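You operate a simulated robot arm through the tools that you are given. There is no shell and no other tool. Be economical: measure what you need, move in short steps, check, and stop when the job is done.

Carry out the task below with a simulated robot arm. There is one attempt and no reset: what you move stays moved.

Task
Lap the dull seat of the relief valve body till it shows bright.
Fine: brush lapping paste over the seat, stand the brush back, swing the arm over, wind two to three turns at 15 to 60 turns a minute, swing the arm aside, fingers clear; leave the valve rag.
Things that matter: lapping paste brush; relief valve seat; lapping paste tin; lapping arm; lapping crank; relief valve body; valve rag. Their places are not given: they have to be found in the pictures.

Only the result counts: the job must be done as asked and must still hold three seconds after the hand-in. Knocking over, shifting, dropping, spilling or breaking anything else fails it.

Robot
A 7-joint arm with a two-finger parallel gripper, fixed in place. Base frame: the origin is at the foot of the arm, x ahead of it, y to its left, z up; the work surface is at about z = 0.7. Readings come in m, degrees, newtons and seconds.
With the tool pointing down near the work surface it reaches from about 0.14 to 0.72 m from the base axis. Its first joint turns from -166.0 to 166.0 degrees. Payload 1.57 kg.
The tool frame sits at the grasp point between the pads (the TCP): z along the fingers, y along the line on which they close. The tips reach 0.03 m beyond it. Largest opening 0.11 m; finger width 0.024, thickness 0.012; the body of the gripper, 0.048 by 0.112 m, starts 0.078 m behind the TCP.
Orientation is that of the tool frame in the base frame, as a unit quaternion [x, y, z, w]. With the fingers straight down and closing along the base's y, the tool's x points along the base's -x, its y along +y and its z along -z.

Tools
- The arm moves only by the tool nudge_tool. Its argument "series" is a list of rows, each an object (a shift or turn left out is 0, a gripper value left out holds the last) with "travel": the shift along the tool's x, y, z in m, a list of three; "dr": the turn, a rotation vector about the tool's x, y, z in degrees, a list of three. In form: [{"travel": [x, y, z], "dr": [rx, ry, rz]}, ...]. A call has 1 to 10 rows; each row shifts and turns the commanded pose from where the row before left it, along the tool's axes as they then stand. "fingers" is the finger opening in m, from 0 to 0.11, set as the call begins (left out, the last holds). A row lasts 0.2 s, in which the tool goes at most 0.05 m and 8.6 degrees; a call with a longer step from one row to the next is refused whole, and so is a gripper value outside its range. Where a pose cannot be reached the arm comes as near as it can. A force on the tool above 60 N (or 10 N above the force at the start of the call, whichever is more), or a blocked arm, ends the call early, and 0.2 s more pass. The fingers move at their own pace (about 0.045 m/s each) and stop on an object; they squeeze with about 33 N. The grip force told is the motor's: it shows also when the fingers shut on nothing. Time passes only in rows, and 0.2 s behind the last, so rows that do not move let the fingers close. The reply holds the time, the measured pose of the TCP, the force on the tool along the base axes, the opening and the grip force, in the units named above and with some noise, and new pictures: "views" is both (left out), scene, wrist or none.
- Cameras (640 x 400 px; columns grow to the right, rows downward): "scene" is fixed at [0.2187, 0.6477, 1.4632]; the picture's right is [-0.84, -0.55, 0.00], its down [-0.47, 0.71, -0.53] and it looks along [0.29, -0.44, -0.85] (base axes); focal length 214 px, centre (320, 200). "wrist" rides on the gripper at [0.07, 0.016, -0.141] in the tool frame; the picture's right is [-0.23, 0.97, 0.00], its down [-0.86, -0.20, -0.48] and it looks along [-0.47, -0.11, 0.88] (tool axes); focal length 222 px, centre (320, 200).
- slide_trunk(by): slides the trunk up (or, below 0, down) by that many m; the arm rides with it, the base frame stays. It gives what a move gives, with no picture.
- measure_at(camera, pixels): for up to 12 pixels [column, row] of the newest picture of that camera ("zoom" is the newest enlarged one), the place [x, y, z] in the base frame of the surface seen there, good to about 0.003 m, but the place of the scene camera against the robot may be out by one fixed shift of up to 0.025 m in any direction. It takes no simulated time.
- enlarge(camera, box): a new picture of the part [left, top, right, bottom] of that camera's present view, enlarged. It takes no simulated time.
- hand_in(): hands the job in; it is judged then, once.

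Go step by step. Measure first, check grasps and placings, and put right what went wrong. The budget is 80 turns and 200 pictures, counting those below and the enlarged ones. Unless the task says otherwise, let go and move clear before handing in, and close with one line.

The tools are called after ">>>" as name(argument=value, ...) on one line, values as JSON. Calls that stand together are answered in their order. nudge_tool: Moves the arm, as the interface text tells. Its arguments: {"type":"object","properties":{"series":{"type":"array"},"fingers":{"type":"number"},"views":{"type":"string","enum":["both","scene","wrist","none"]}},"required":["series"]} The other tools are called the same way: slide_trunk (by) slides the trunk up or down; measure_at (camera, pixels) gives the place of the surface under pixels of a picture; enlarge (camera, box) takes an enlarged picture of a part of a camera's view; hand_in () hands the job in.

At the start:

```text
time_s: 0.0
ee_pos: [0.3369, 0.413, 1.2023]
orientation: [-0.001, 1.0, 0.0, 0.0]
contact_force: [0.6, 0.1, -0.1]
gripper_width: 0.11
grip_force: 0.1
trunk travel left (down, up): [-0.536, 0.054]
```

scene: 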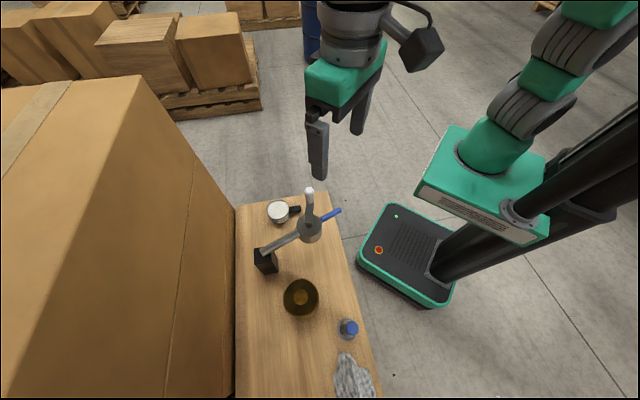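
wrist: 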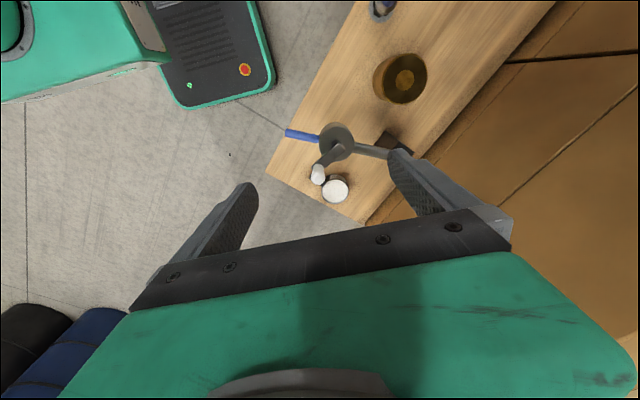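

The pictures show a bench with a lapping arm (post at scene (265,258), hub (309,228), blue handle (332,216), white knob (309,192)), a brass body (301,297), a white tin (279,211), a blue-topped item (348,328) and a rag (352,375). I'll enlarge and measure.

>>> enlarge(camera="scene", box=[230, 180, 390, 280])

>>> enlarge(camera="scene", box=[230, 270, 390, 400])

>>> enlarge(camera="wrist", box=[260, 0, 460, 220])

>>> measure_at(camera="scene", pixels=[[265, 258], [309, 222], [332, 215], [309, 191], [279, 211], [295, 209], [301, 297], [301, 281], [348, 326], [352, 375], [320, 350], [285, 240]])

>>> measure_at(camera="wrist", pixels=[[405, 80], [336, 190], [317, 170], [335, 140], [300, 135], [395, 140], [380, 10], [370, 150], [405, 58], [320, 180], [345, 170], [425, 78]])

```text
4.00 times, centred on (310, 230) of scene
```

zoom: 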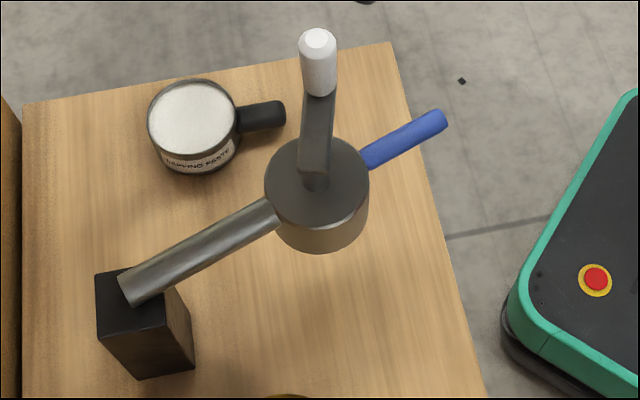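

```text
3.08 times, centred on (310, 335) of scene
```

zoom: 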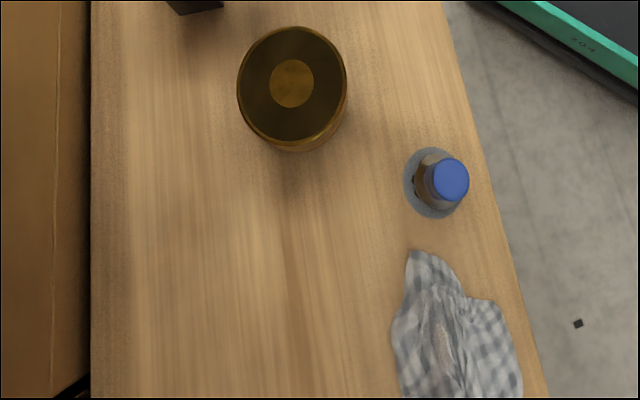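

```text
1.82 times, centred on (360, 110) of wrist
```

zoom: 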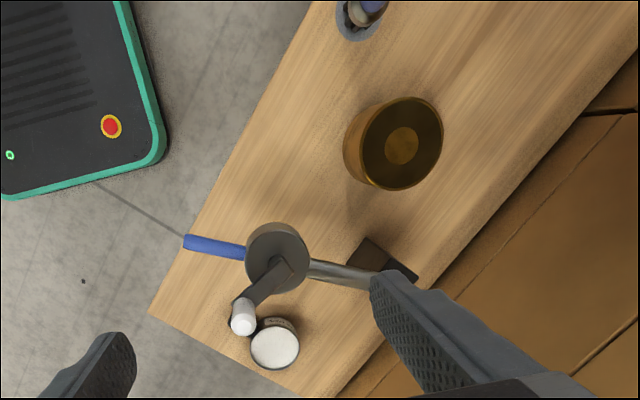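

```text
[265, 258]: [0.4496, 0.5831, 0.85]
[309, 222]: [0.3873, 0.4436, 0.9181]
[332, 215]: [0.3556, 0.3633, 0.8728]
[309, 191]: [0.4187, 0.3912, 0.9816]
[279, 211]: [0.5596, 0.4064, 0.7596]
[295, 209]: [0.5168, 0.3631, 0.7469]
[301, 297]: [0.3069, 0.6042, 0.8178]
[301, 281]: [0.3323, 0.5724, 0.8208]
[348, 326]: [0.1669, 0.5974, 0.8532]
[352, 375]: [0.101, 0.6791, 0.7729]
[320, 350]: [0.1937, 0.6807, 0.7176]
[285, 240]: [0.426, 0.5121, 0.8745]
```

```text
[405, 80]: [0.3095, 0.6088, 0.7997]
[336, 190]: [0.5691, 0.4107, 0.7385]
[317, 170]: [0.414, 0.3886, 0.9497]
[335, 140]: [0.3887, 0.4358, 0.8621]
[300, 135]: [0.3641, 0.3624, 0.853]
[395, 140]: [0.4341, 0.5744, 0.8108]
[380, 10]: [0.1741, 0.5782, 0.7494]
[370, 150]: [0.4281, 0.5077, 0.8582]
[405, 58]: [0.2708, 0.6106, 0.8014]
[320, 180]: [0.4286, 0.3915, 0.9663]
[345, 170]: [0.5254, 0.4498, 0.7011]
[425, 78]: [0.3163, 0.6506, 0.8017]
```

The wrist and scene cameras disagree by about (-0.008, -0.004, +0.019) at the tin, so I'll trust the wrist camera. Next I'll move it over the brush (blue top, scene (348,328)) for a close look.

>>> nudge_tool(series=[{"travel": [0.04, 0.02, 0.015]}, {"travel": [0.04, 0.02, 0.015]}, {"travel": [0.04, 0.02, 0.015]}, {"travel": [0.04, 0.02, 0.015]}, {"travel": [0.04, 0.02, 0.015]}, {"travel": [0.04, 0.02, 0.015]}, {"travel": [0, 0, 0]}], views="wrist")

```text
time_s: 1.6
ee_pos: [0.0967, 0.5338, 1.1122]
orientation: [0.0, 1.0, 0.0, 0.0]
contact_force: [0.1, 1.3, 0.4]
gripper_width: 0.1101
grip_force: 0.0
trunk travel left (down, up): [-0.536, 0.054]
```

wrist: 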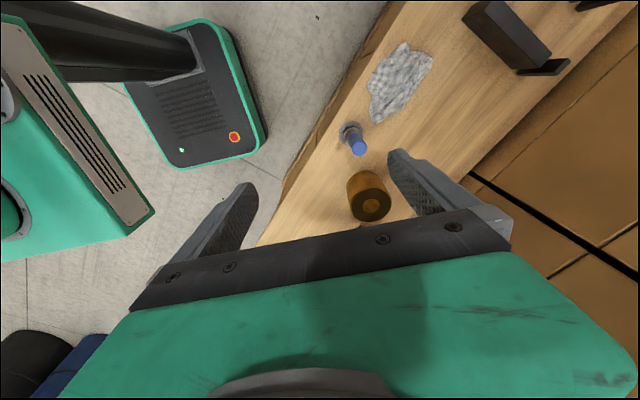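

The brush is at wrist (355,140) and the body at (368,200). I'll enlarge and measure them.

>>> enlarge(camera="wrist", box=[300, 80, 460, 230])

>>> measure_at(camera="wrist", pixels=[[360, 149], [355, 140], [352, 132], [349, 127], [342, 130], [370, 206], [366, 190], [350, 205], [385, 205], [400, 90], [510, 30], [320, 150]])

```text
2.67 times, centred on (380, 155) of wrist
```

zoom: 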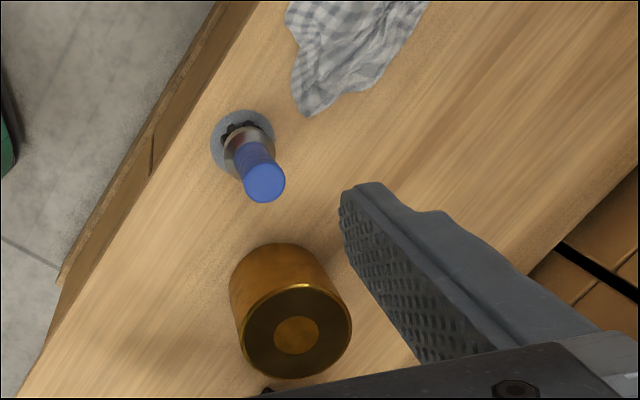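

```text
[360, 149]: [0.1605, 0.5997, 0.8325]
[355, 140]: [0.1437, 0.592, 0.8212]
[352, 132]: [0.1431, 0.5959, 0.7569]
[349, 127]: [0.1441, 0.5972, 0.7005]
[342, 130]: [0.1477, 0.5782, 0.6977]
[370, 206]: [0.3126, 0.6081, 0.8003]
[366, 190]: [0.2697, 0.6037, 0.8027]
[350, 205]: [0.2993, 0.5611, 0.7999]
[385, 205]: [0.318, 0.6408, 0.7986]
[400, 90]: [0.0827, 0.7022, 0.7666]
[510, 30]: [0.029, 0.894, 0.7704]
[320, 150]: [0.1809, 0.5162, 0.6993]
```

The brush is at (0.157, 0.598) with its top at z≈0.83, and the seat centre is at (0.312, 0.608, 0.80). Now I'll look at the tin up close.

>>> nudge_tool(series=[{"travel": [-0.045, -0.017, 0]}, {"travel": [-0.045, -0.017, 0]}, {"travel": [-0.045, -0.017, 0]}, {"travel": [-0.045, -0.017, 0]}, {"travel": [-0.045, -0.017, 0]}, {"travel": [-0.045, -0.017, 0]}, {"travel": [-0.045, -0.017, 0]}, {"travel": [0, 0, 0]}], views="wrist")

>>> enlarge(camera="wrist", box=[250, 60, 450, 220])

```text
time_s: 3.4
ee_pos: [0.4114, 0.4175, 1.1136]
orientation: [0.0, 1.0, 0.0, -0.001]
contact_force: [-0.6, 0.5, 0.0]
gripper_width: 0.11
grip_force: 0.0
trunk travel left (down, up): [-0.536, 0.054]
```

wrist: 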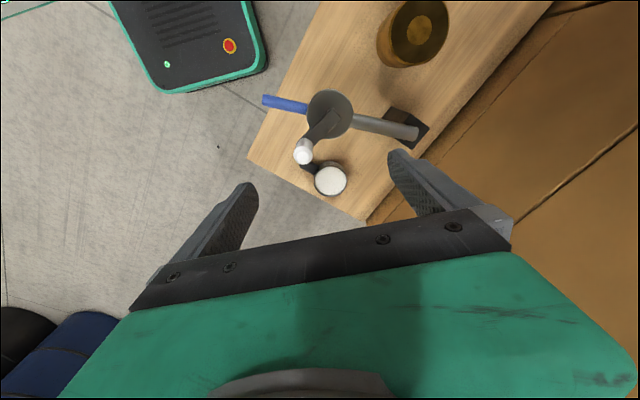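

```text
2.50 times, centred on (350, 140) of wrist
```

zoom: 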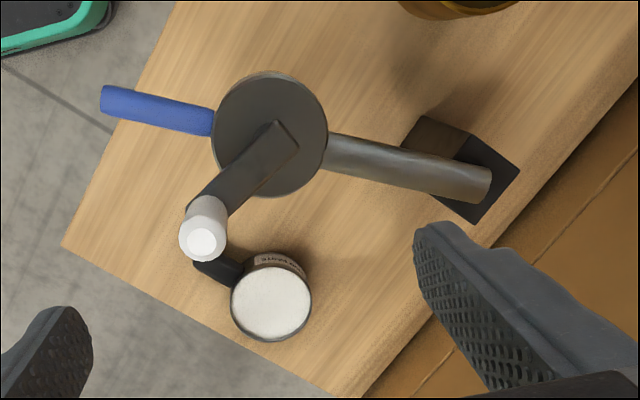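

>>> measure_at(camera="wrist", pixels=[[331, 181], [331, 165], [331, 193], [344, 180], [316, 180], [310, 166], [303, 155], [308, 142], [330, 112], [291, 104], [268, 100], [412, 133]])

>>> measure_at(camera="zoom", pixels=[[200, 242], [205, 205], [285, 135], [235, 185], [270, 95], [325, 150], [215, 120], [480, 185], [340, 155], [110, 105], [205, 125], [265, 262]])

```text
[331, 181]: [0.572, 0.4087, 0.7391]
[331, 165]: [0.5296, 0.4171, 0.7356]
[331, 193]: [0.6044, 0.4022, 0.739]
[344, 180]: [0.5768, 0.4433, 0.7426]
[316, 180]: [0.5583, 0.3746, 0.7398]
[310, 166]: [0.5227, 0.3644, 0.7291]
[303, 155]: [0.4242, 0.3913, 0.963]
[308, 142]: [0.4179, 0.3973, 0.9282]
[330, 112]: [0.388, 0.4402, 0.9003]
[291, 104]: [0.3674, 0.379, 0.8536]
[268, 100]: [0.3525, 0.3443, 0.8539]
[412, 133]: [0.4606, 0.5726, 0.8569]
```

```text
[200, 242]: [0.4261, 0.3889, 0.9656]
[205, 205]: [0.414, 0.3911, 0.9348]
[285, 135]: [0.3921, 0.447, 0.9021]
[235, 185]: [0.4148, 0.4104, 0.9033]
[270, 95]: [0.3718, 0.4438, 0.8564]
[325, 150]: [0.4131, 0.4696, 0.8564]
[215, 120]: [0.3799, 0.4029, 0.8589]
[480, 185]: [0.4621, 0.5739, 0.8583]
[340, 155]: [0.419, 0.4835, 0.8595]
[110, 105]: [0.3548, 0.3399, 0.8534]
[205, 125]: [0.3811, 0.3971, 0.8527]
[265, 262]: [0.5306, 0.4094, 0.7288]
```

The tin's open paste surface is at about (0.567, 0.408, 0.739). The lapping arm's hub is at (0.391, 0.44), its hinge at about (0.46, 0.575), and the crank knob at (0.424, 0.389, 0.93–0.966). I'll go over the brush and lower the trunk.

>>> nudge_tool(series=[{"travel": [0.0363, 0.0258, 0]}, {"travel": [0.0363, 0.0258, 0]}, {"travel": [0.0363, 0.0258, 0]}, {"travel": [0.0363, 0.0258, 0]}, {"travel": [0.0363, 0.0258, 0]}, {"travel": [0.0363, 0.0258, 0]}, {"travel": [0.0363, 0.0258, 0]}, {"travel": [0, 0, 0]}], fingers=0.06, views="none")

>>> slide_trunk(by=-0.2)

>>> nudge_tool(series=[{"travel": [0, 0, 0]}])

```text
time_s: 5.2
ee_pos: [0.1567, 0.596, 1.1135]
orientation: [0.0, 1.0, 0.0, 0.001]
contact_force: [0.3, 0.1, -0.1]
gripper_width: 0.06
grip_force: 0.1
trunk travel left (down, up): [-0.536, 0.054]
```

```text
time_s: 7.4
ee_pos: [0.1562, 0.5949, 0.9127]
orientation: [0.0, 1.0, 0.0, 0.001]
contact_force: [0.2, -0.5, 0.8]
gripper_width: 0.0599
grip_force: 0.1
trunk travel left (down, up): [-0.336, 0.254]
```

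```text
time_s: 7.8
ee_pos: [0.157, 0.5958, 0.9127]
orientation: [-0.001, 1.0, 0.0, 0.001]
contact_force: [0.0, 0.3, 0.0]
gripper_width: 0.0601
grip_force: 0.0
trunk travel left (down, up): [-0.336, 0.254]
```

scene: 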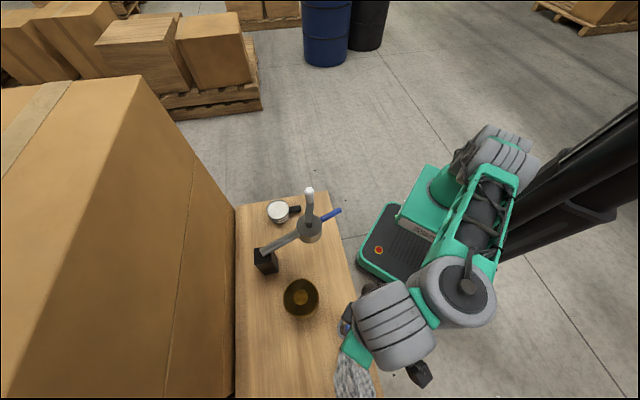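
wrist: 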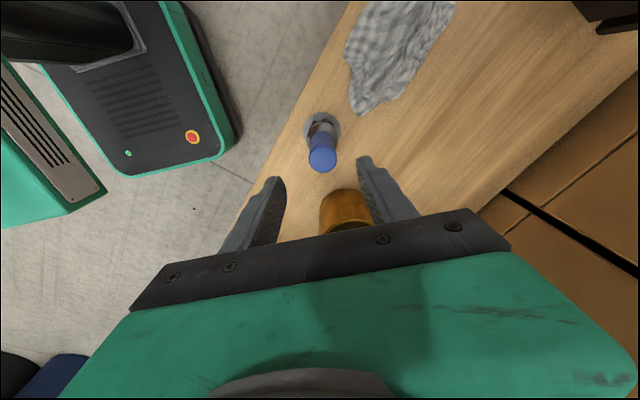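

>>> measure_at(camera="wrist", pixels=[[322, 160], [322, 154], [314, 158], [332, 158], [322, 168], [322, 140], [323, 130], [312, 128], [336, 126], [322, 118], [400, 60], [370, 105]])

>>> enlarge(camera="wrist", box=[270, 90, 390, 240])

```text
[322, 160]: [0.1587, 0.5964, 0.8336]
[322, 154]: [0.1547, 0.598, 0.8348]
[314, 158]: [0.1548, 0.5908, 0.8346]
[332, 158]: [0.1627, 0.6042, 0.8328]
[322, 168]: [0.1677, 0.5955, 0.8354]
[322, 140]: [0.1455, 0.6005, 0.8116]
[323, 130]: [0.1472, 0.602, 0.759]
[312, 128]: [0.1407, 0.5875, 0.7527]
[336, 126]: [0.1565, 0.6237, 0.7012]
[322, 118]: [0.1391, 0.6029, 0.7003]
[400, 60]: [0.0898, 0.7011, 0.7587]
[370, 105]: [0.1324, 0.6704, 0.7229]
```

```text
2.67 times, centred on (330, 165) of wrist
```

zoom: 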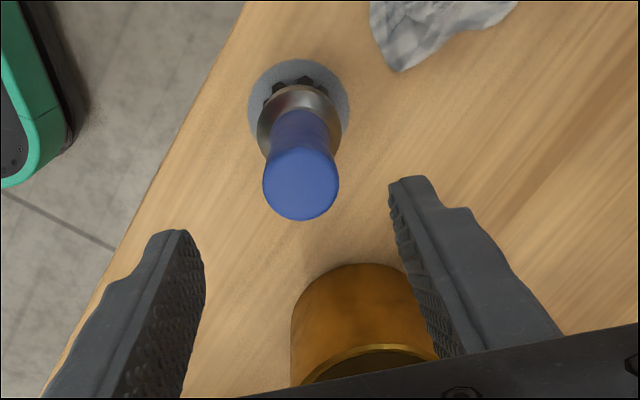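

The brush centre is at (0.158, 0.597), and the blue handle spans z≈0.76–0.834. I'll descend to z≈0.805 and then close.

>>> nudge_tool(series=[{"travel": [-0.001, 0.001, 0.036]}, {"travel": [0, 0, 0.036]}, {"travel": [0, 0, 0.036]}, {"travel": [0, 0, 0]}], views="wrist")

>>> nudge_tool(series=[{"travel": [0, 0, 0]}, {"travel": [0, 0, 0]}, {"travel": [0, 0, 0]}, {"travel": [0, 0, 0]}], fingers=0.0, views="wrist")

```text
time_s: 8.8
ee_pos: [0.1584, 0.5971, 0.8051]
orientation: [0.0, 1.0, 0.0, 0.0]
contact_force: [1.2, 0.4, 0.8]
gripper_width: 0.0602
grip_force: 0.1
trunk travel left (down, up): [-0.336, 0.254]
```

wrist: 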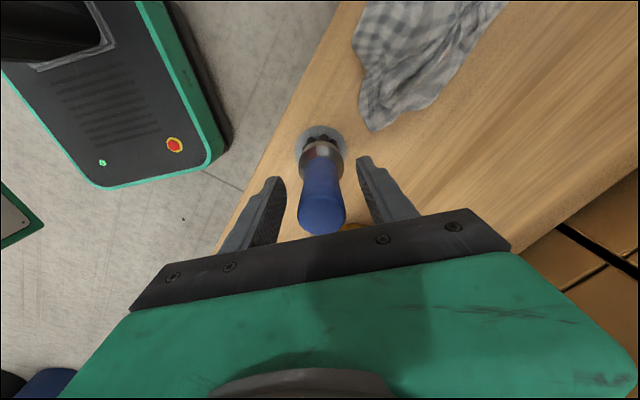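

```text
time_s: 9.8
ee_pos: [0.1571, 0.597, 0.8047]
orientation: [0.0, 1.0, 0.0, 0.0]
contact_force: [-0.9, 1.5, 0.7]
gripper_width: 0.0295
grip_force: 32.6
trunk travel left (down, up): [-0.336, 0.254]
```

wrist: 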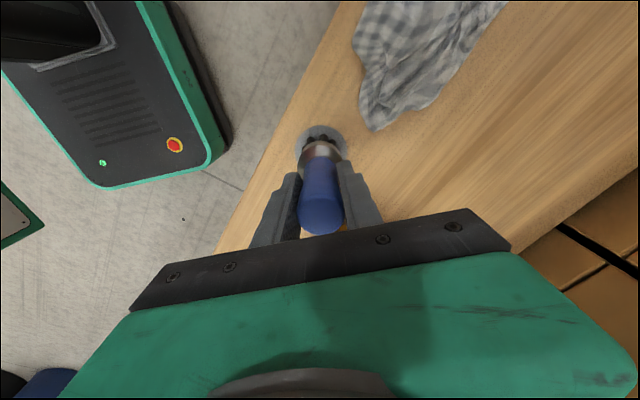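

The brush is gripped at a width of 0.0295. I'll lift it straight up and check.

>>> nudge_tool(series=[{"travel": [0, 0, -0.02]}, {"travel": [0, 0, -0.045]}, {"travel": [0, 0, -0.045]}, {"travel": [0, 0, -0.045]}, {"travel": [0, 0, -0.045]}, {"travel": [0, 0, -0.045]}, {"travel": [0, 0, -0.045]}, {"travel": [0, 0, 0]}])

>>> enlarge(camera="wrist", box=[250, 100, 400, 250])

```text
time_s: 11.6
ee_pos: [0.153, 0.561, 1.0729]
orientation: [0.0, 1.0, 0.0, 0.0]
contact_force: [-0.3, 0.0, -2.5]
gripper_width: 0.0292
grip_force: 33.1
out of reach, approached as far as the arm can: row 6, 7
trunk travel left (down, up): [-0.336, 0.254]
```

scene: 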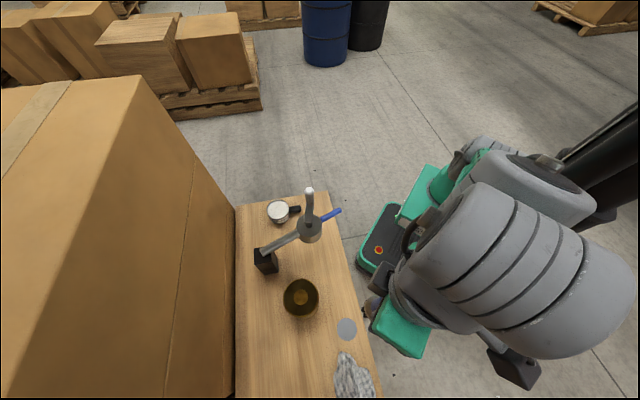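
wrist: 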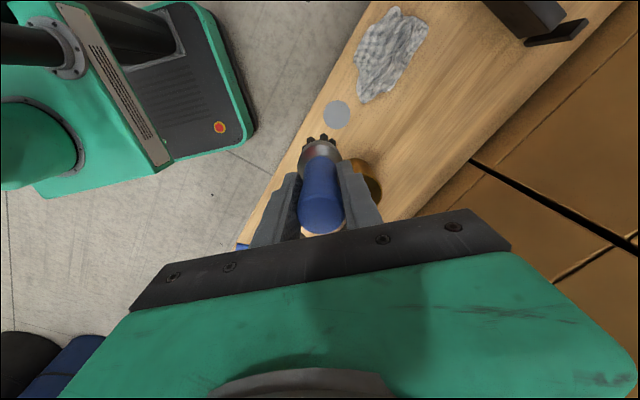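

```text
2.67 times, centred on (325, 175) of wrist
```

zoom: 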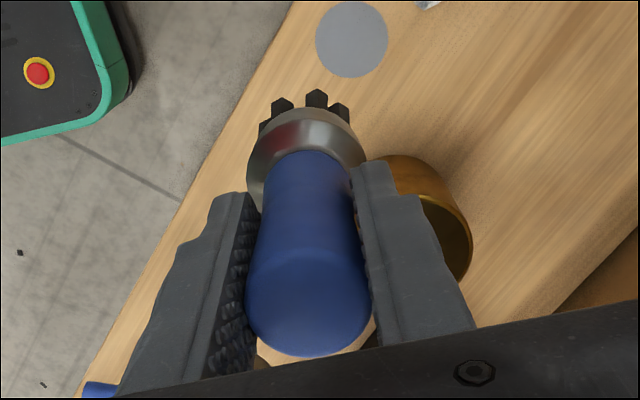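

The flat grey park disc is at wrist (336,115). I'll measure its centre, then raise the trunk for reach and check the pose.

>>> measure_at(camera="wrist", pixels=[[336, 115], [323, 115], [349, 115], [336, 102], [336, 128], [320, 138]])

>>> slide_trunk(by=0.2)

>>> nudge_tool(series=[{"travel": [0, 0, 0]}], views="none")

```text
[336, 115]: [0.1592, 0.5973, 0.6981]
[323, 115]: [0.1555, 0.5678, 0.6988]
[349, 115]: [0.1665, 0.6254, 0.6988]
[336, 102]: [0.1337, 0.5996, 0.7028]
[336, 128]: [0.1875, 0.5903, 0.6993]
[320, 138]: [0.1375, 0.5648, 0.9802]
```

```text
time_s: 13.7
ee_pos: [0.1522, 0.5622, 1.2716]
orientation: [0.0, 1.0, 0.0, 0.0]
contact_force: [0.4, -0.7, -2.6]
gripper_width: 0.0294
grip_force: 32.7
trunk travel left (down, up): [-0.536, 0.054]
```

```text
time_s: 14.1
ee_pos: [0.1535, 0.561, 1.2716]
orientation: [0.0, 1.0, 0.0, -0.001]
contact_force: [-0.4, 0.4, -2.7]
gripper_width: 0.029
grip_force: 33.5
trunk travel left (down, up): [-0.536, 0.054]
```

>>> nudge_tool(series=[{"travel": [-0.0245, -0.0268, 0.0283]}, {"travel": [-0.0245, -0.0268, 0.0283]}, {"travel": [-0.0245, -0.0268, 0.0283]}, {"travel": [-0.0245, -0.0268, 0.0283]}, {"travel": [-0.0245, -0.0268, 0.0283]}, {"travel": [-0.0245, -0.0268, 0.0283]}, {"travel": [0, 0, 0]}], views="none")

>>> nudge_tool(series=[{"travel": [-0.0445, 0.0013, 0]}, {"travel": [-0.0445, 0.0013, 0]}, {"travel": [-0.0445, 0.0013, 0]}, {"travel": [-0.0445, 0.0013, 0]}, {"travel": [-0.0445, 0.0013, 0]}, {"travel": [-0.0445, 0.0013, 0]}, {"travel": [0, 0, 0]}])

```text
time_s: 15.7
ee_pos: [0.2996, 0.4011, 1.1013]
orientation: [0.0, 1.0, 0.0, 0.0]
contact_force: [0.8, -0.4, -3.4]
gripper_width: 0.0291
grip_force: 33.2
trunk travel left (down, up): [-0.536, 0.054]
```

```text
time_s: 17.3
ee_pos: [0.5667, 0.4082, 1.1031]
orientation: [0.0, 1.0, 0.0, 0.0]
contact_force: [0.2, -0.1, -2.9]
gripper_width: 0.0292
grip_force: 33.1
trunk travel left (down, up): [-0.536, 0.054]
```

scene: 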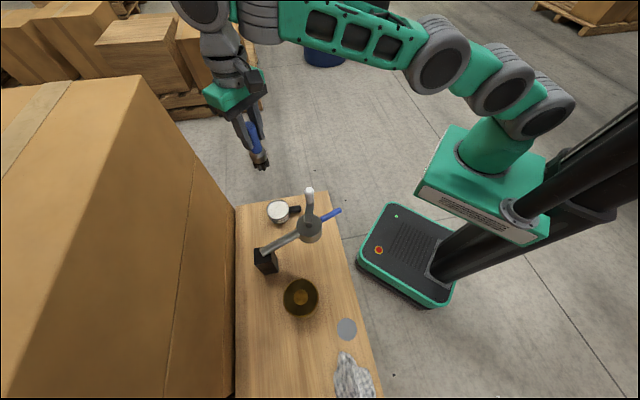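
wrist: 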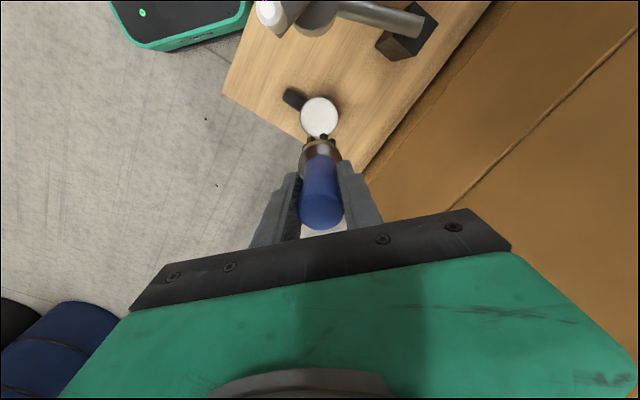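

I reached the spot above the tin, which is at wrist (319,117). I'll refine its centre.

>>> measure_at(camera="wrist", pixels=[[319, 117], [319, 99], [319, 134], [301, 117], [338, 117]])

>>> enlarge(camera="wrist", box=[270, 70, 370, 170])

```text
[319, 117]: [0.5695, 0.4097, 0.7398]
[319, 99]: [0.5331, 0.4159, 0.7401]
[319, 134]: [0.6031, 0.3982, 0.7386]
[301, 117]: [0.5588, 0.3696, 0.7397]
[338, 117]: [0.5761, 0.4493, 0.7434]
```

```text
4.00 times, centred on (320, 120) of wrist
```

zoom: 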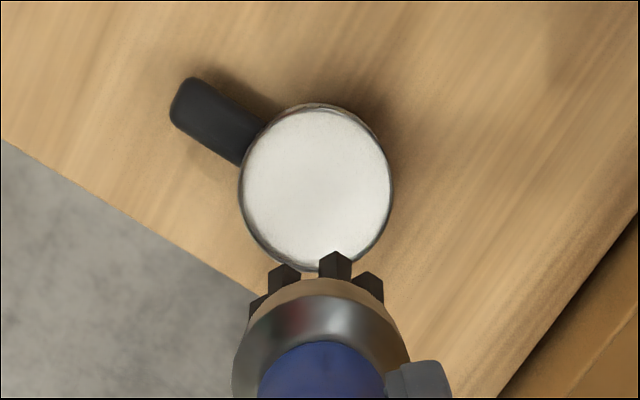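

I'll lower the brush to the paste surface (expected contact at TCP z≈0.844).

>>> nudge_tool(series=[{"travel": [-0.001, 0.001, 0.047]}, {"travel": [0, 0, 0.047]}, {"travel": [0, 0, 0.047]}, {"travel": [0, 0, 0.047]}, {"travel": [0, 0, 0.047]}, {"travel": [0, 0, 0.01]}, {"travel": [0, 0, 0]}])

>>> enlarge(camera="wrist", box=[250, 80, 400, 230])

```text
time_s: 18.9
ee_pos: [0.5666, 0.4103, 0.8586]
orientation: [0.0, 1.0, 0.0, 0.0]
contact_force: [-0.5, 0.7, -3.3]
gripper_width: 0.0293
grip_force: 32.8
trunk travel left (down, up): [-0.536, 0.054]
```

scene: 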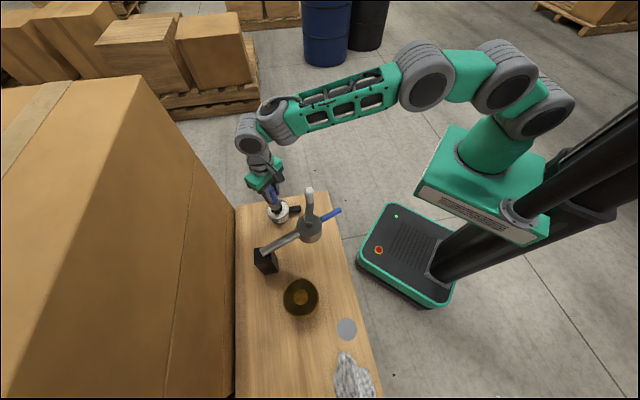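
wrist: 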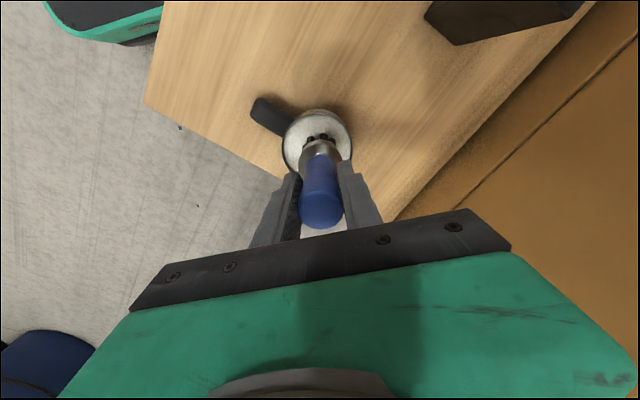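

```text
2.67 times, centred on (325, 155) of wrist
```

zoom: 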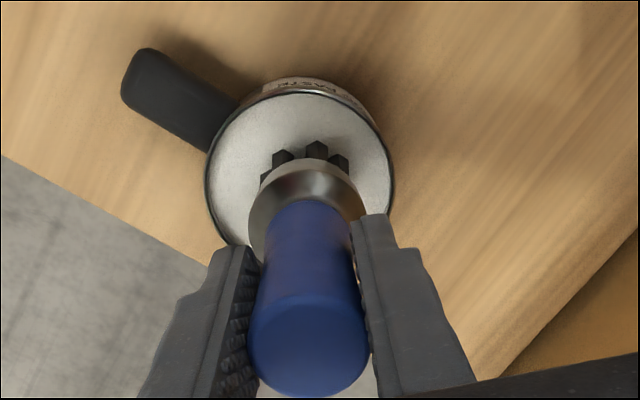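

Nicely centred over the tin, with no contact yet. I'll lower in small steps and watch the force.

>>> nudge_tool(series=[{"travel": [0, 0, 0.006]}, {"travel": [0, 0, 0.005]}, {"travel": [0, 0, 0.003]}, {"travel": [0, 0, 0]}], views="wrist")

>>> enlarge(camera="wrist", box=[250, 80, 400, 230])

```text
time_s: 19.9
ee_pos: [0.5687, 0.4114, 0.8479]
orientation: [0.0, 1.0, 0.002, 0.004]
contact_force: [1.2, 0.7, 27.5]
gripper_width: 0.0299
grip_force: 33.2
trunk travel left (down, up): [-0.536, 0.054]
```

wrist: 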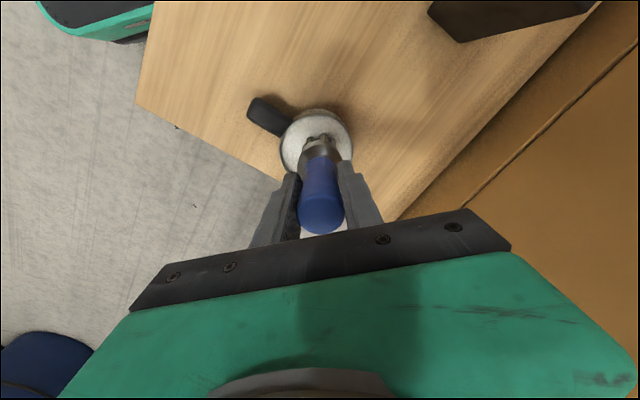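

```text
2.67 times, centred on (325, 155) of wrist
```

zoom: 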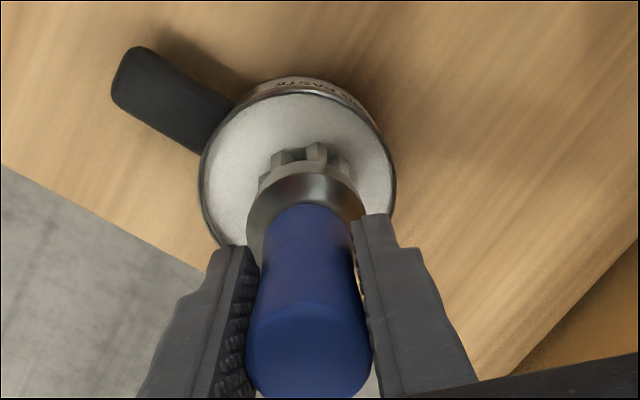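

The bristles have turned pale, so they're loaded with paste. I'll lift and move over the seat.

>>> nudge_tool(series=[{"travel": [0, 0, -0.015]}, {"travel": [0, 0, -0.04]}, {"travel": [0, 0, -0.048]}, {"travel": [0, 0, -0.048]}, {"travel": [0, 0, -0.048]}, {"travel": [0, 0, -0.048]}, {"travel": [0, 0, 0]}], views="wrist")

>>> nudge_tool(series=[{"travel": [0.0366, 0.0283, 0]}, {"travel": [0.0366, 0.0283, 0]}, {"travel": [0.0366, 0.0283, 0]}, {"travel": [0.0366, 0.0283, 0]}, {"travel": [0.0366, 0.0283, 0]}, {"travel": [0.0366, 0.0283, 0]}, {"travel": [0.0366, 0.0283, 0]}, {"travel": [0, 0, 0]}])

>>> enlarge(camera="wrist", box=[250, 50, 430, 230])

```text
time_s: 21.5
ee_pos: [0.5675, 0.4095, 1.0913]
orientation: [0.0, 1.0, 0.0, 0.0]
contact_force: [0.2, -0.1, -1.9]
gripper_width: 0.0292
grip_force: 33.3
trunk travel left (down, up): [-0.536, 0.054]
```

wrist: 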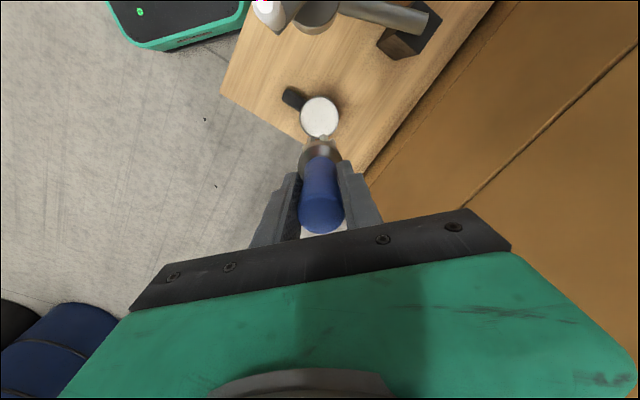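

```text
time_s: 23.3
ee_pos: [0.3108, 0.6072, 1.0905]
orientation: [0.0, 1.0, 0.0, -0.001]
contact_force: [-0.3, 0.4, -1.7]
gripper_width: 0.0295
grip_force: 33.1
trunk travel left (down, up): [-0.536, 0.054]
```

scene: 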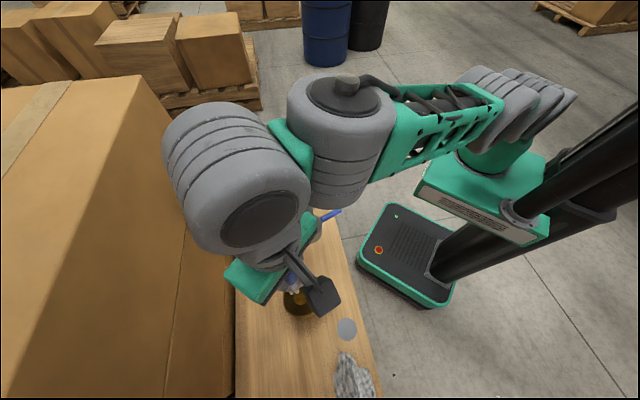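
wrist: 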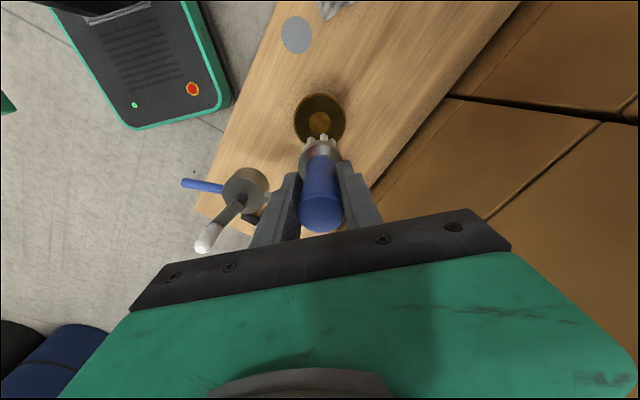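

```text
2.22 times, centred on (340, 140) of wrist
```

zoom: 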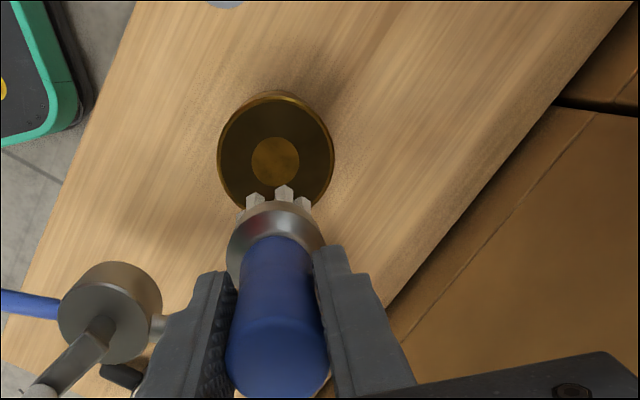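

The seat looks like the dull ring round the centre spot. I'll measure its extents.

>>> measure_at(camera="zoom", pixels=[[275, 160], [275, 137], [251, 160], [299, 160], [275, 102], [220, 155], [332, 155], [255, 120], [235, 185], [320, 190], [300, 130], [285, 190]])

```text
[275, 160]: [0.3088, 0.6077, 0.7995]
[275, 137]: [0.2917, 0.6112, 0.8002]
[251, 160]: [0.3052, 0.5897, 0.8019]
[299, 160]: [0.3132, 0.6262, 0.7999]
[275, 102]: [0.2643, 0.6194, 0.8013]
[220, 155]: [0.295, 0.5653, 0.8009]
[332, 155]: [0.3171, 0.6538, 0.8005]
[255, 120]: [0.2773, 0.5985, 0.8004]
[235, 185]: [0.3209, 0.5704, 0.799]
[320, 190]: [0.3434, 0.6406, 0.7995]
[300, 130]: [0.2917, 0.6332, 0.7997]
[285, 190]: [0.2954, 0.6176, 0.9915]
```

The ring centre is (0.308, 0.609), inner r≈0.018, outer r≈0.046, top at z 0.80. I'll descend to touch.

>>> nudge_tool(series=[{"travel": [0.002, 0.001, 0.043]}, {"travel": [0, 0, 0.043]}, {"travel": [0, 0, 0.043]}, {"travel": [0, 0, 0.043]}, {"travel": [0, 0, 0.005]}, {"travel": [0, 0, 0.003]}, {"travel": [0, 0, 0]}], views="wrist")

>>> enlarge(camera="wrist", box=[250, 80, 400, 230])

```text
time_s: 24.9
ee_pos: [0.3097, 0.6086, 0.9101]
orientation: [0.0, 1.0, 0.0, 0.0]
contact_force: [-0.3, -0.2, -2.0]
gripper_width: 0.0289
grip_force: 33.2
trunk travel left (down, up): [-0.536, 0.054]
```

wrist: 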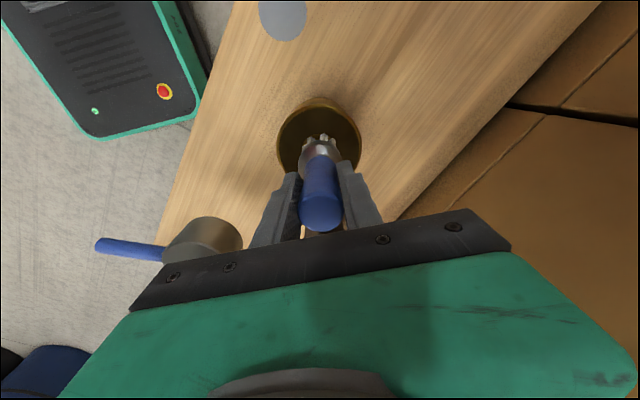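

```text
2.67 times, centred on (325, 155) of wrist
```

zoom: 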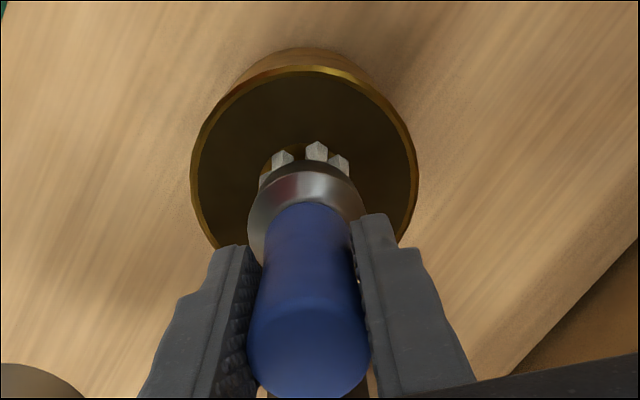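

No contact at 0.910; I'll go down a bit more.

>>> nudge_tool(series=[{"travel": [0, 0, 0.002]}, {"travel": [0, 0, 0.002]}, {"travel": [0, 0, 0]}], views="none")

```text
time_s: 25.7
ee_pos: [0.3092, 0.6091, 0.9097]
orientation: [0.0, 1.0, 0.003, 0.002]
contact_force: [-1.7, -2.8, 21.1]
gripper_width: 0.0291
grip_force: 32.8
trunk travel left (down, up): [-0.536, 0.054]
```

Contact is at about 0.909 (21 N). I'll ease up by 2 mm and sweep a circle of radius 26 mm over the ring.

>>> nudge_tool(series=[{"travel": [0.026, 0, -0.002]}, {"travel": [-0.0076, 0.0184, 0]}, {"travel": [-0.0184, 0.0076, 0]}, {"travel": [-0.0184, -0.0076, 0]}, {"travel": [-0.0076, -0.0184, 0]}, {"travel": [0.0076, -0.0184, 0]}, {"travel": [0.0184, -0.0076, 0]}, {"travel": [0.0184, 0.0076, 0]}, {"travel": [0.0076, 0.0184, 0]}, {"travel": [-0.026, 0, 0]}], views="wrist")

>>> enlarge(camera="wrist", box=[250, 80, 400, 230])

```text
time_s: 27.9
ee_pos: [0.3098, 0.6082, 0.908]
orientation: [0.001, 1.0, -0.001, 0.001]
contact_force: [1.8, -0.1, 1.0]
gripper_width: 0.0291
grip_force: 33.1
trunk travel left (down, up): [-0.536, 0.054]
```

wrist: 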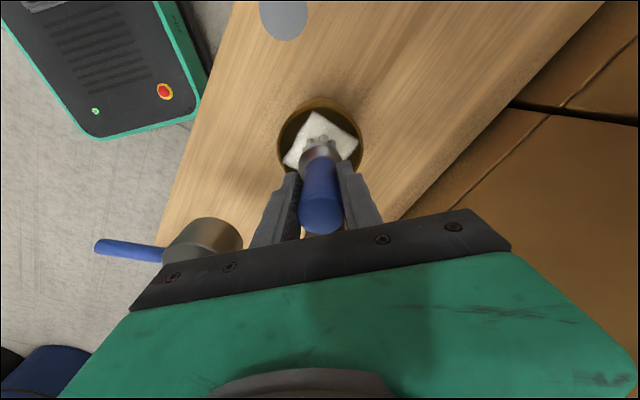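

```text
2.67 times, centred on (325, 155) of wrist
```

zoom: 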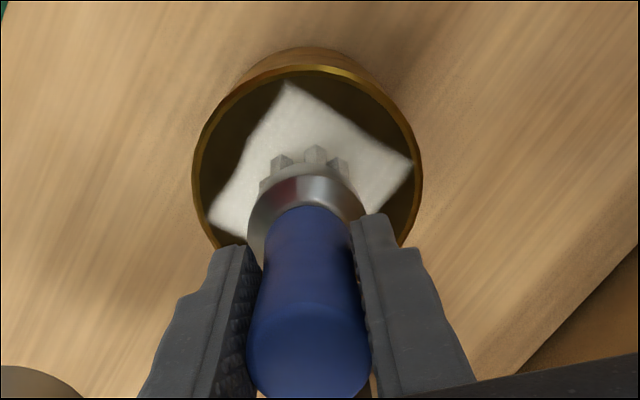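

Paste has spread in a diamond shape; the diagonals still need cover. I'll do a square pass through the diagonal points.

>>> nudge_tool(series=[{"travel": [0.022, 0.022, 0.0003]}, {"travel": [-0.022, 0.003, 0]}, {"travel": [-0.022, -0.003, 0]}, {"travel": [-0.003, -0.022, 0]}, {"travel": [0.003, -0.022, 0]}, {"travel": [0.022, -0.003, 0]}, {"travel": [0.022, 0.003, 0]}, {"travel": [0.003, 0.022, 0]}, {"travel": [-0.003, 0.022, 0]}, {"travel": [-0.022, -0.022, 0]}], views="wrist")

>>> enlarge(camera="wrist", box=[250, 80, 400, 230])

```text
time_s: 30.1
ee_pos: [0.3108, 0.6087, 0.9082]
orientation: [0.0, 1.0, 0.001, 0.0]
contact_force: [1.8, -2.1, 5.8]
gripper_width: 0.0292
grip_force: 33.2
trunk travel left (down, up): [-0.536, 0.054]
```

wrist: 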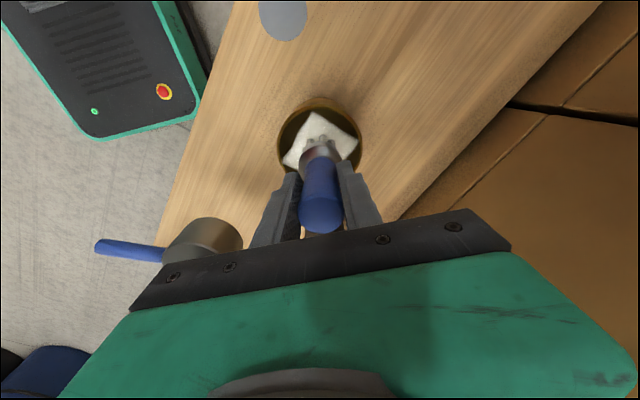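

```text
2.67 times, centred on (325, 155) of wrist
```

zoom: 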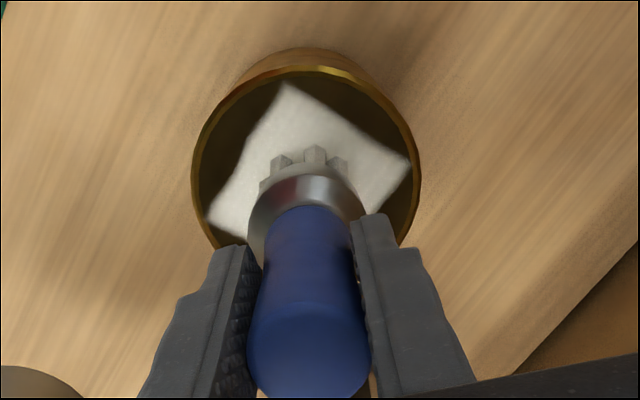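

The paste patch is unchanged, so the coat seems complete. I'll lift, shift toward the park disc and look at the seat.

>>> nudge_tool(series=[{"travel": [0, 0, -0.015]}, {"travel": [0, 0, -0.035]}, {"travel": [0.04, 0.0, -0.015]}, {"travel": [0.04, -0.003, 0]}, {"travel": [0.04, -0.004, 0]}, {"travel": [0.0325, -0.005, 0]}, {"travel": [0, 0, 0]}])

>>> enlarge(camera="scene", box=[240, 240, 400, 360])

>>> measure_at(camera="wrist", pixels=[[320, 125], [320, 145], [320, 108]])

```text
time_s: 31.7
ee_pos: [0.1579, 0.5988, 0.9737]
orientation: [0.0, 1.0, 0.0, 0.0]
contact_force: [0.2, -0.9, -2.1]
gripper_width: 0.0291
grip_force: 32.8
trunk travel left (down, up): [-0.536, 0.054]
```

scene: 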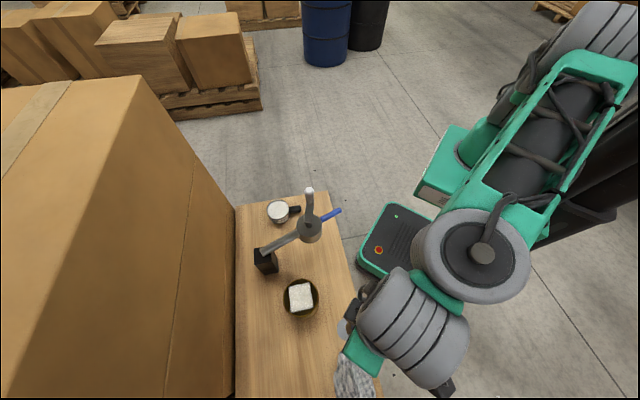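
wrist: 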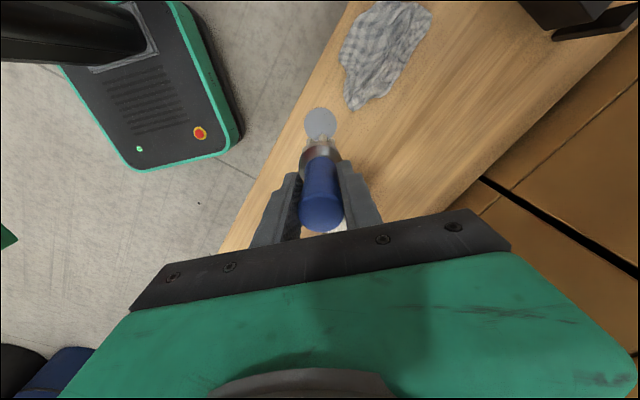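

```text
3.33 times, centred on (320, 300) of scene
```

zoom: 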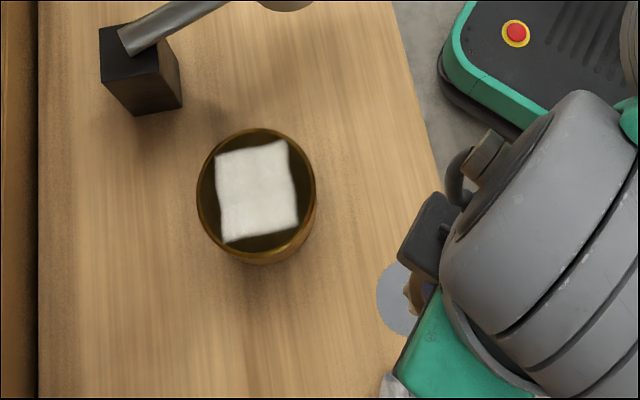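

```text
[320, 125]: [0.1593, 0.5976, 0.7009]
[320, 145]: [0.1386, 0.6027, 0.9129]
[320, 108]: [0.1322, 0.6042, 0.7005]
```

A full square paste patch covers the seat. I'll lower the brush onto the grey disc.

>>> nudge_tool(series=[{"travel": [-0.001, -0.0015, 0.04]}, {"travel": [0, 0, 0.04]}, {"travel": [0, 0, 0.04]}, {"travel": [0, 0, 0.038]}, {"travel": [0, 0, 0.004]}, {"travel": [0, 0, 0]}], views="wrist")

>>> nudge_tool(series=[{"travel": [0, 0, 0.003]}, {"travel": [0, 0, 0]}], views="wrist")

```text
time_s: 33.1
ee_pos: [0.1572, 0.595, 0.8118]
orientation: [0.0, 1.0, 0.0, 0.0]
contact_force: [0.2, -0.9, -1.6]
gripper_width: 0.0294
grip_force: 33.5
trunk travel left (down, up): [-0.536, 0.054]
```

wrist: 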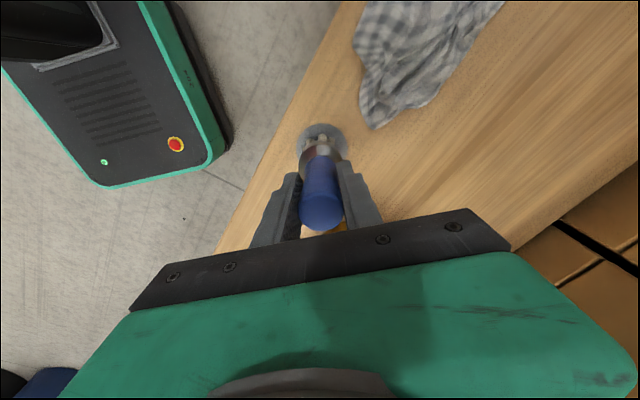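

```text
time_s: 33.7
ee_pos: [0.1576, 0.5952, 0.8118]
orientation: [0.0, 1.0, 0.002, 0.001]
contact_force: [-1.9, -5.4, 17.4]
gripper_width: 0.0291
grip_force: 32.9
trunk travel left (down, up): [-0.536, 0.054]
```

wrist: 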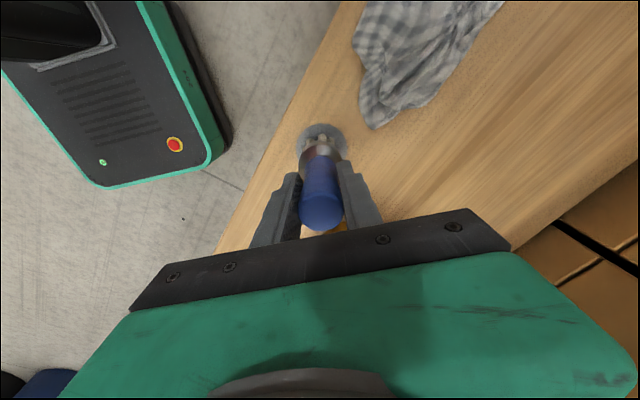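

The brush is on the disc (17 N). I'll relax the push and open.

>>> nudge_tool(series=[{"travel": [0, 0, -0.002]}, {"travel": [0, 0, 0]}], views="none")

>>> nudge_tool(series=[{"travel": [0, 0, 0]}, {"travel": [0, 0, 0]}, {"travel": [0, 0, 0]}], fingers=0.06, views="wrist")

>>> nudge_tool(series=[{"travel": [0, 0, -0.02]}, {"travel": [0, 0, -0.04]}, {"travel": [0, 0, -0.04]}, {"travel": [0, 0, -0.04]}, {"travel": [0, 0, -0.04]}, {"travel": [0, 0, 0]}], views="wrist")

>>> enlarge(camera="wrist", box=[260, 80, 400, 220])

```text
time_s: 34.3
ee_pos: [0.1575, 0.5968, 0.81]
orientation: [0.0, 1.0, 0.0, 0.0]
contact_force: [-0.2, 1.6, 9.3]
gripper_width: 0.0289
grip_force: 33.2
trunk travel left (down, up): [-0.536, 0.054]
```

```text
time_s: 35.1
ee_pos: [0.1592, 0.5961, 0.809]
orientation: [-0.001, 1.0, -0.001, 0.0]
contact_force: [-0.1, 0.5, -0.1]
gripper_width: 0.0599
grip_force: 0.1
trunk travel left (down, up): [-0.536, 0.054]
```

wrist: 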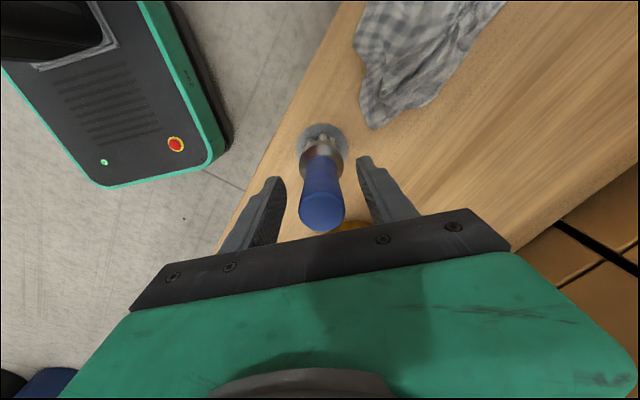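

```text
time_s: 36.5
ee_pos: [0.1582, 0.5957, 0.9904]
orientation: [0.0, 1.0, 0.0, 0.0]
contact_force: [-0.1, 0.4, -0.1]
gripper_width: 0.0599
grip_force: 0.0
trunk travel left (down, up): [-0.536, 0.054]
```

wrist: 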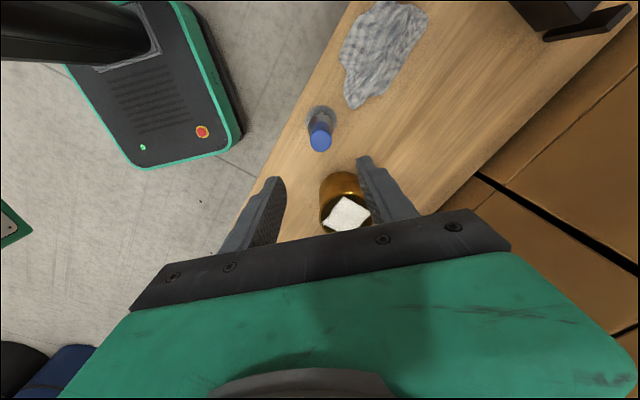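

```text
2.86 times, centred on (330, 150) of wrist
```

zoom: 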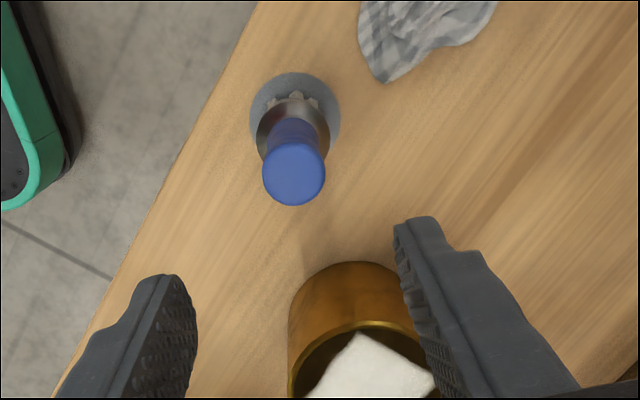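

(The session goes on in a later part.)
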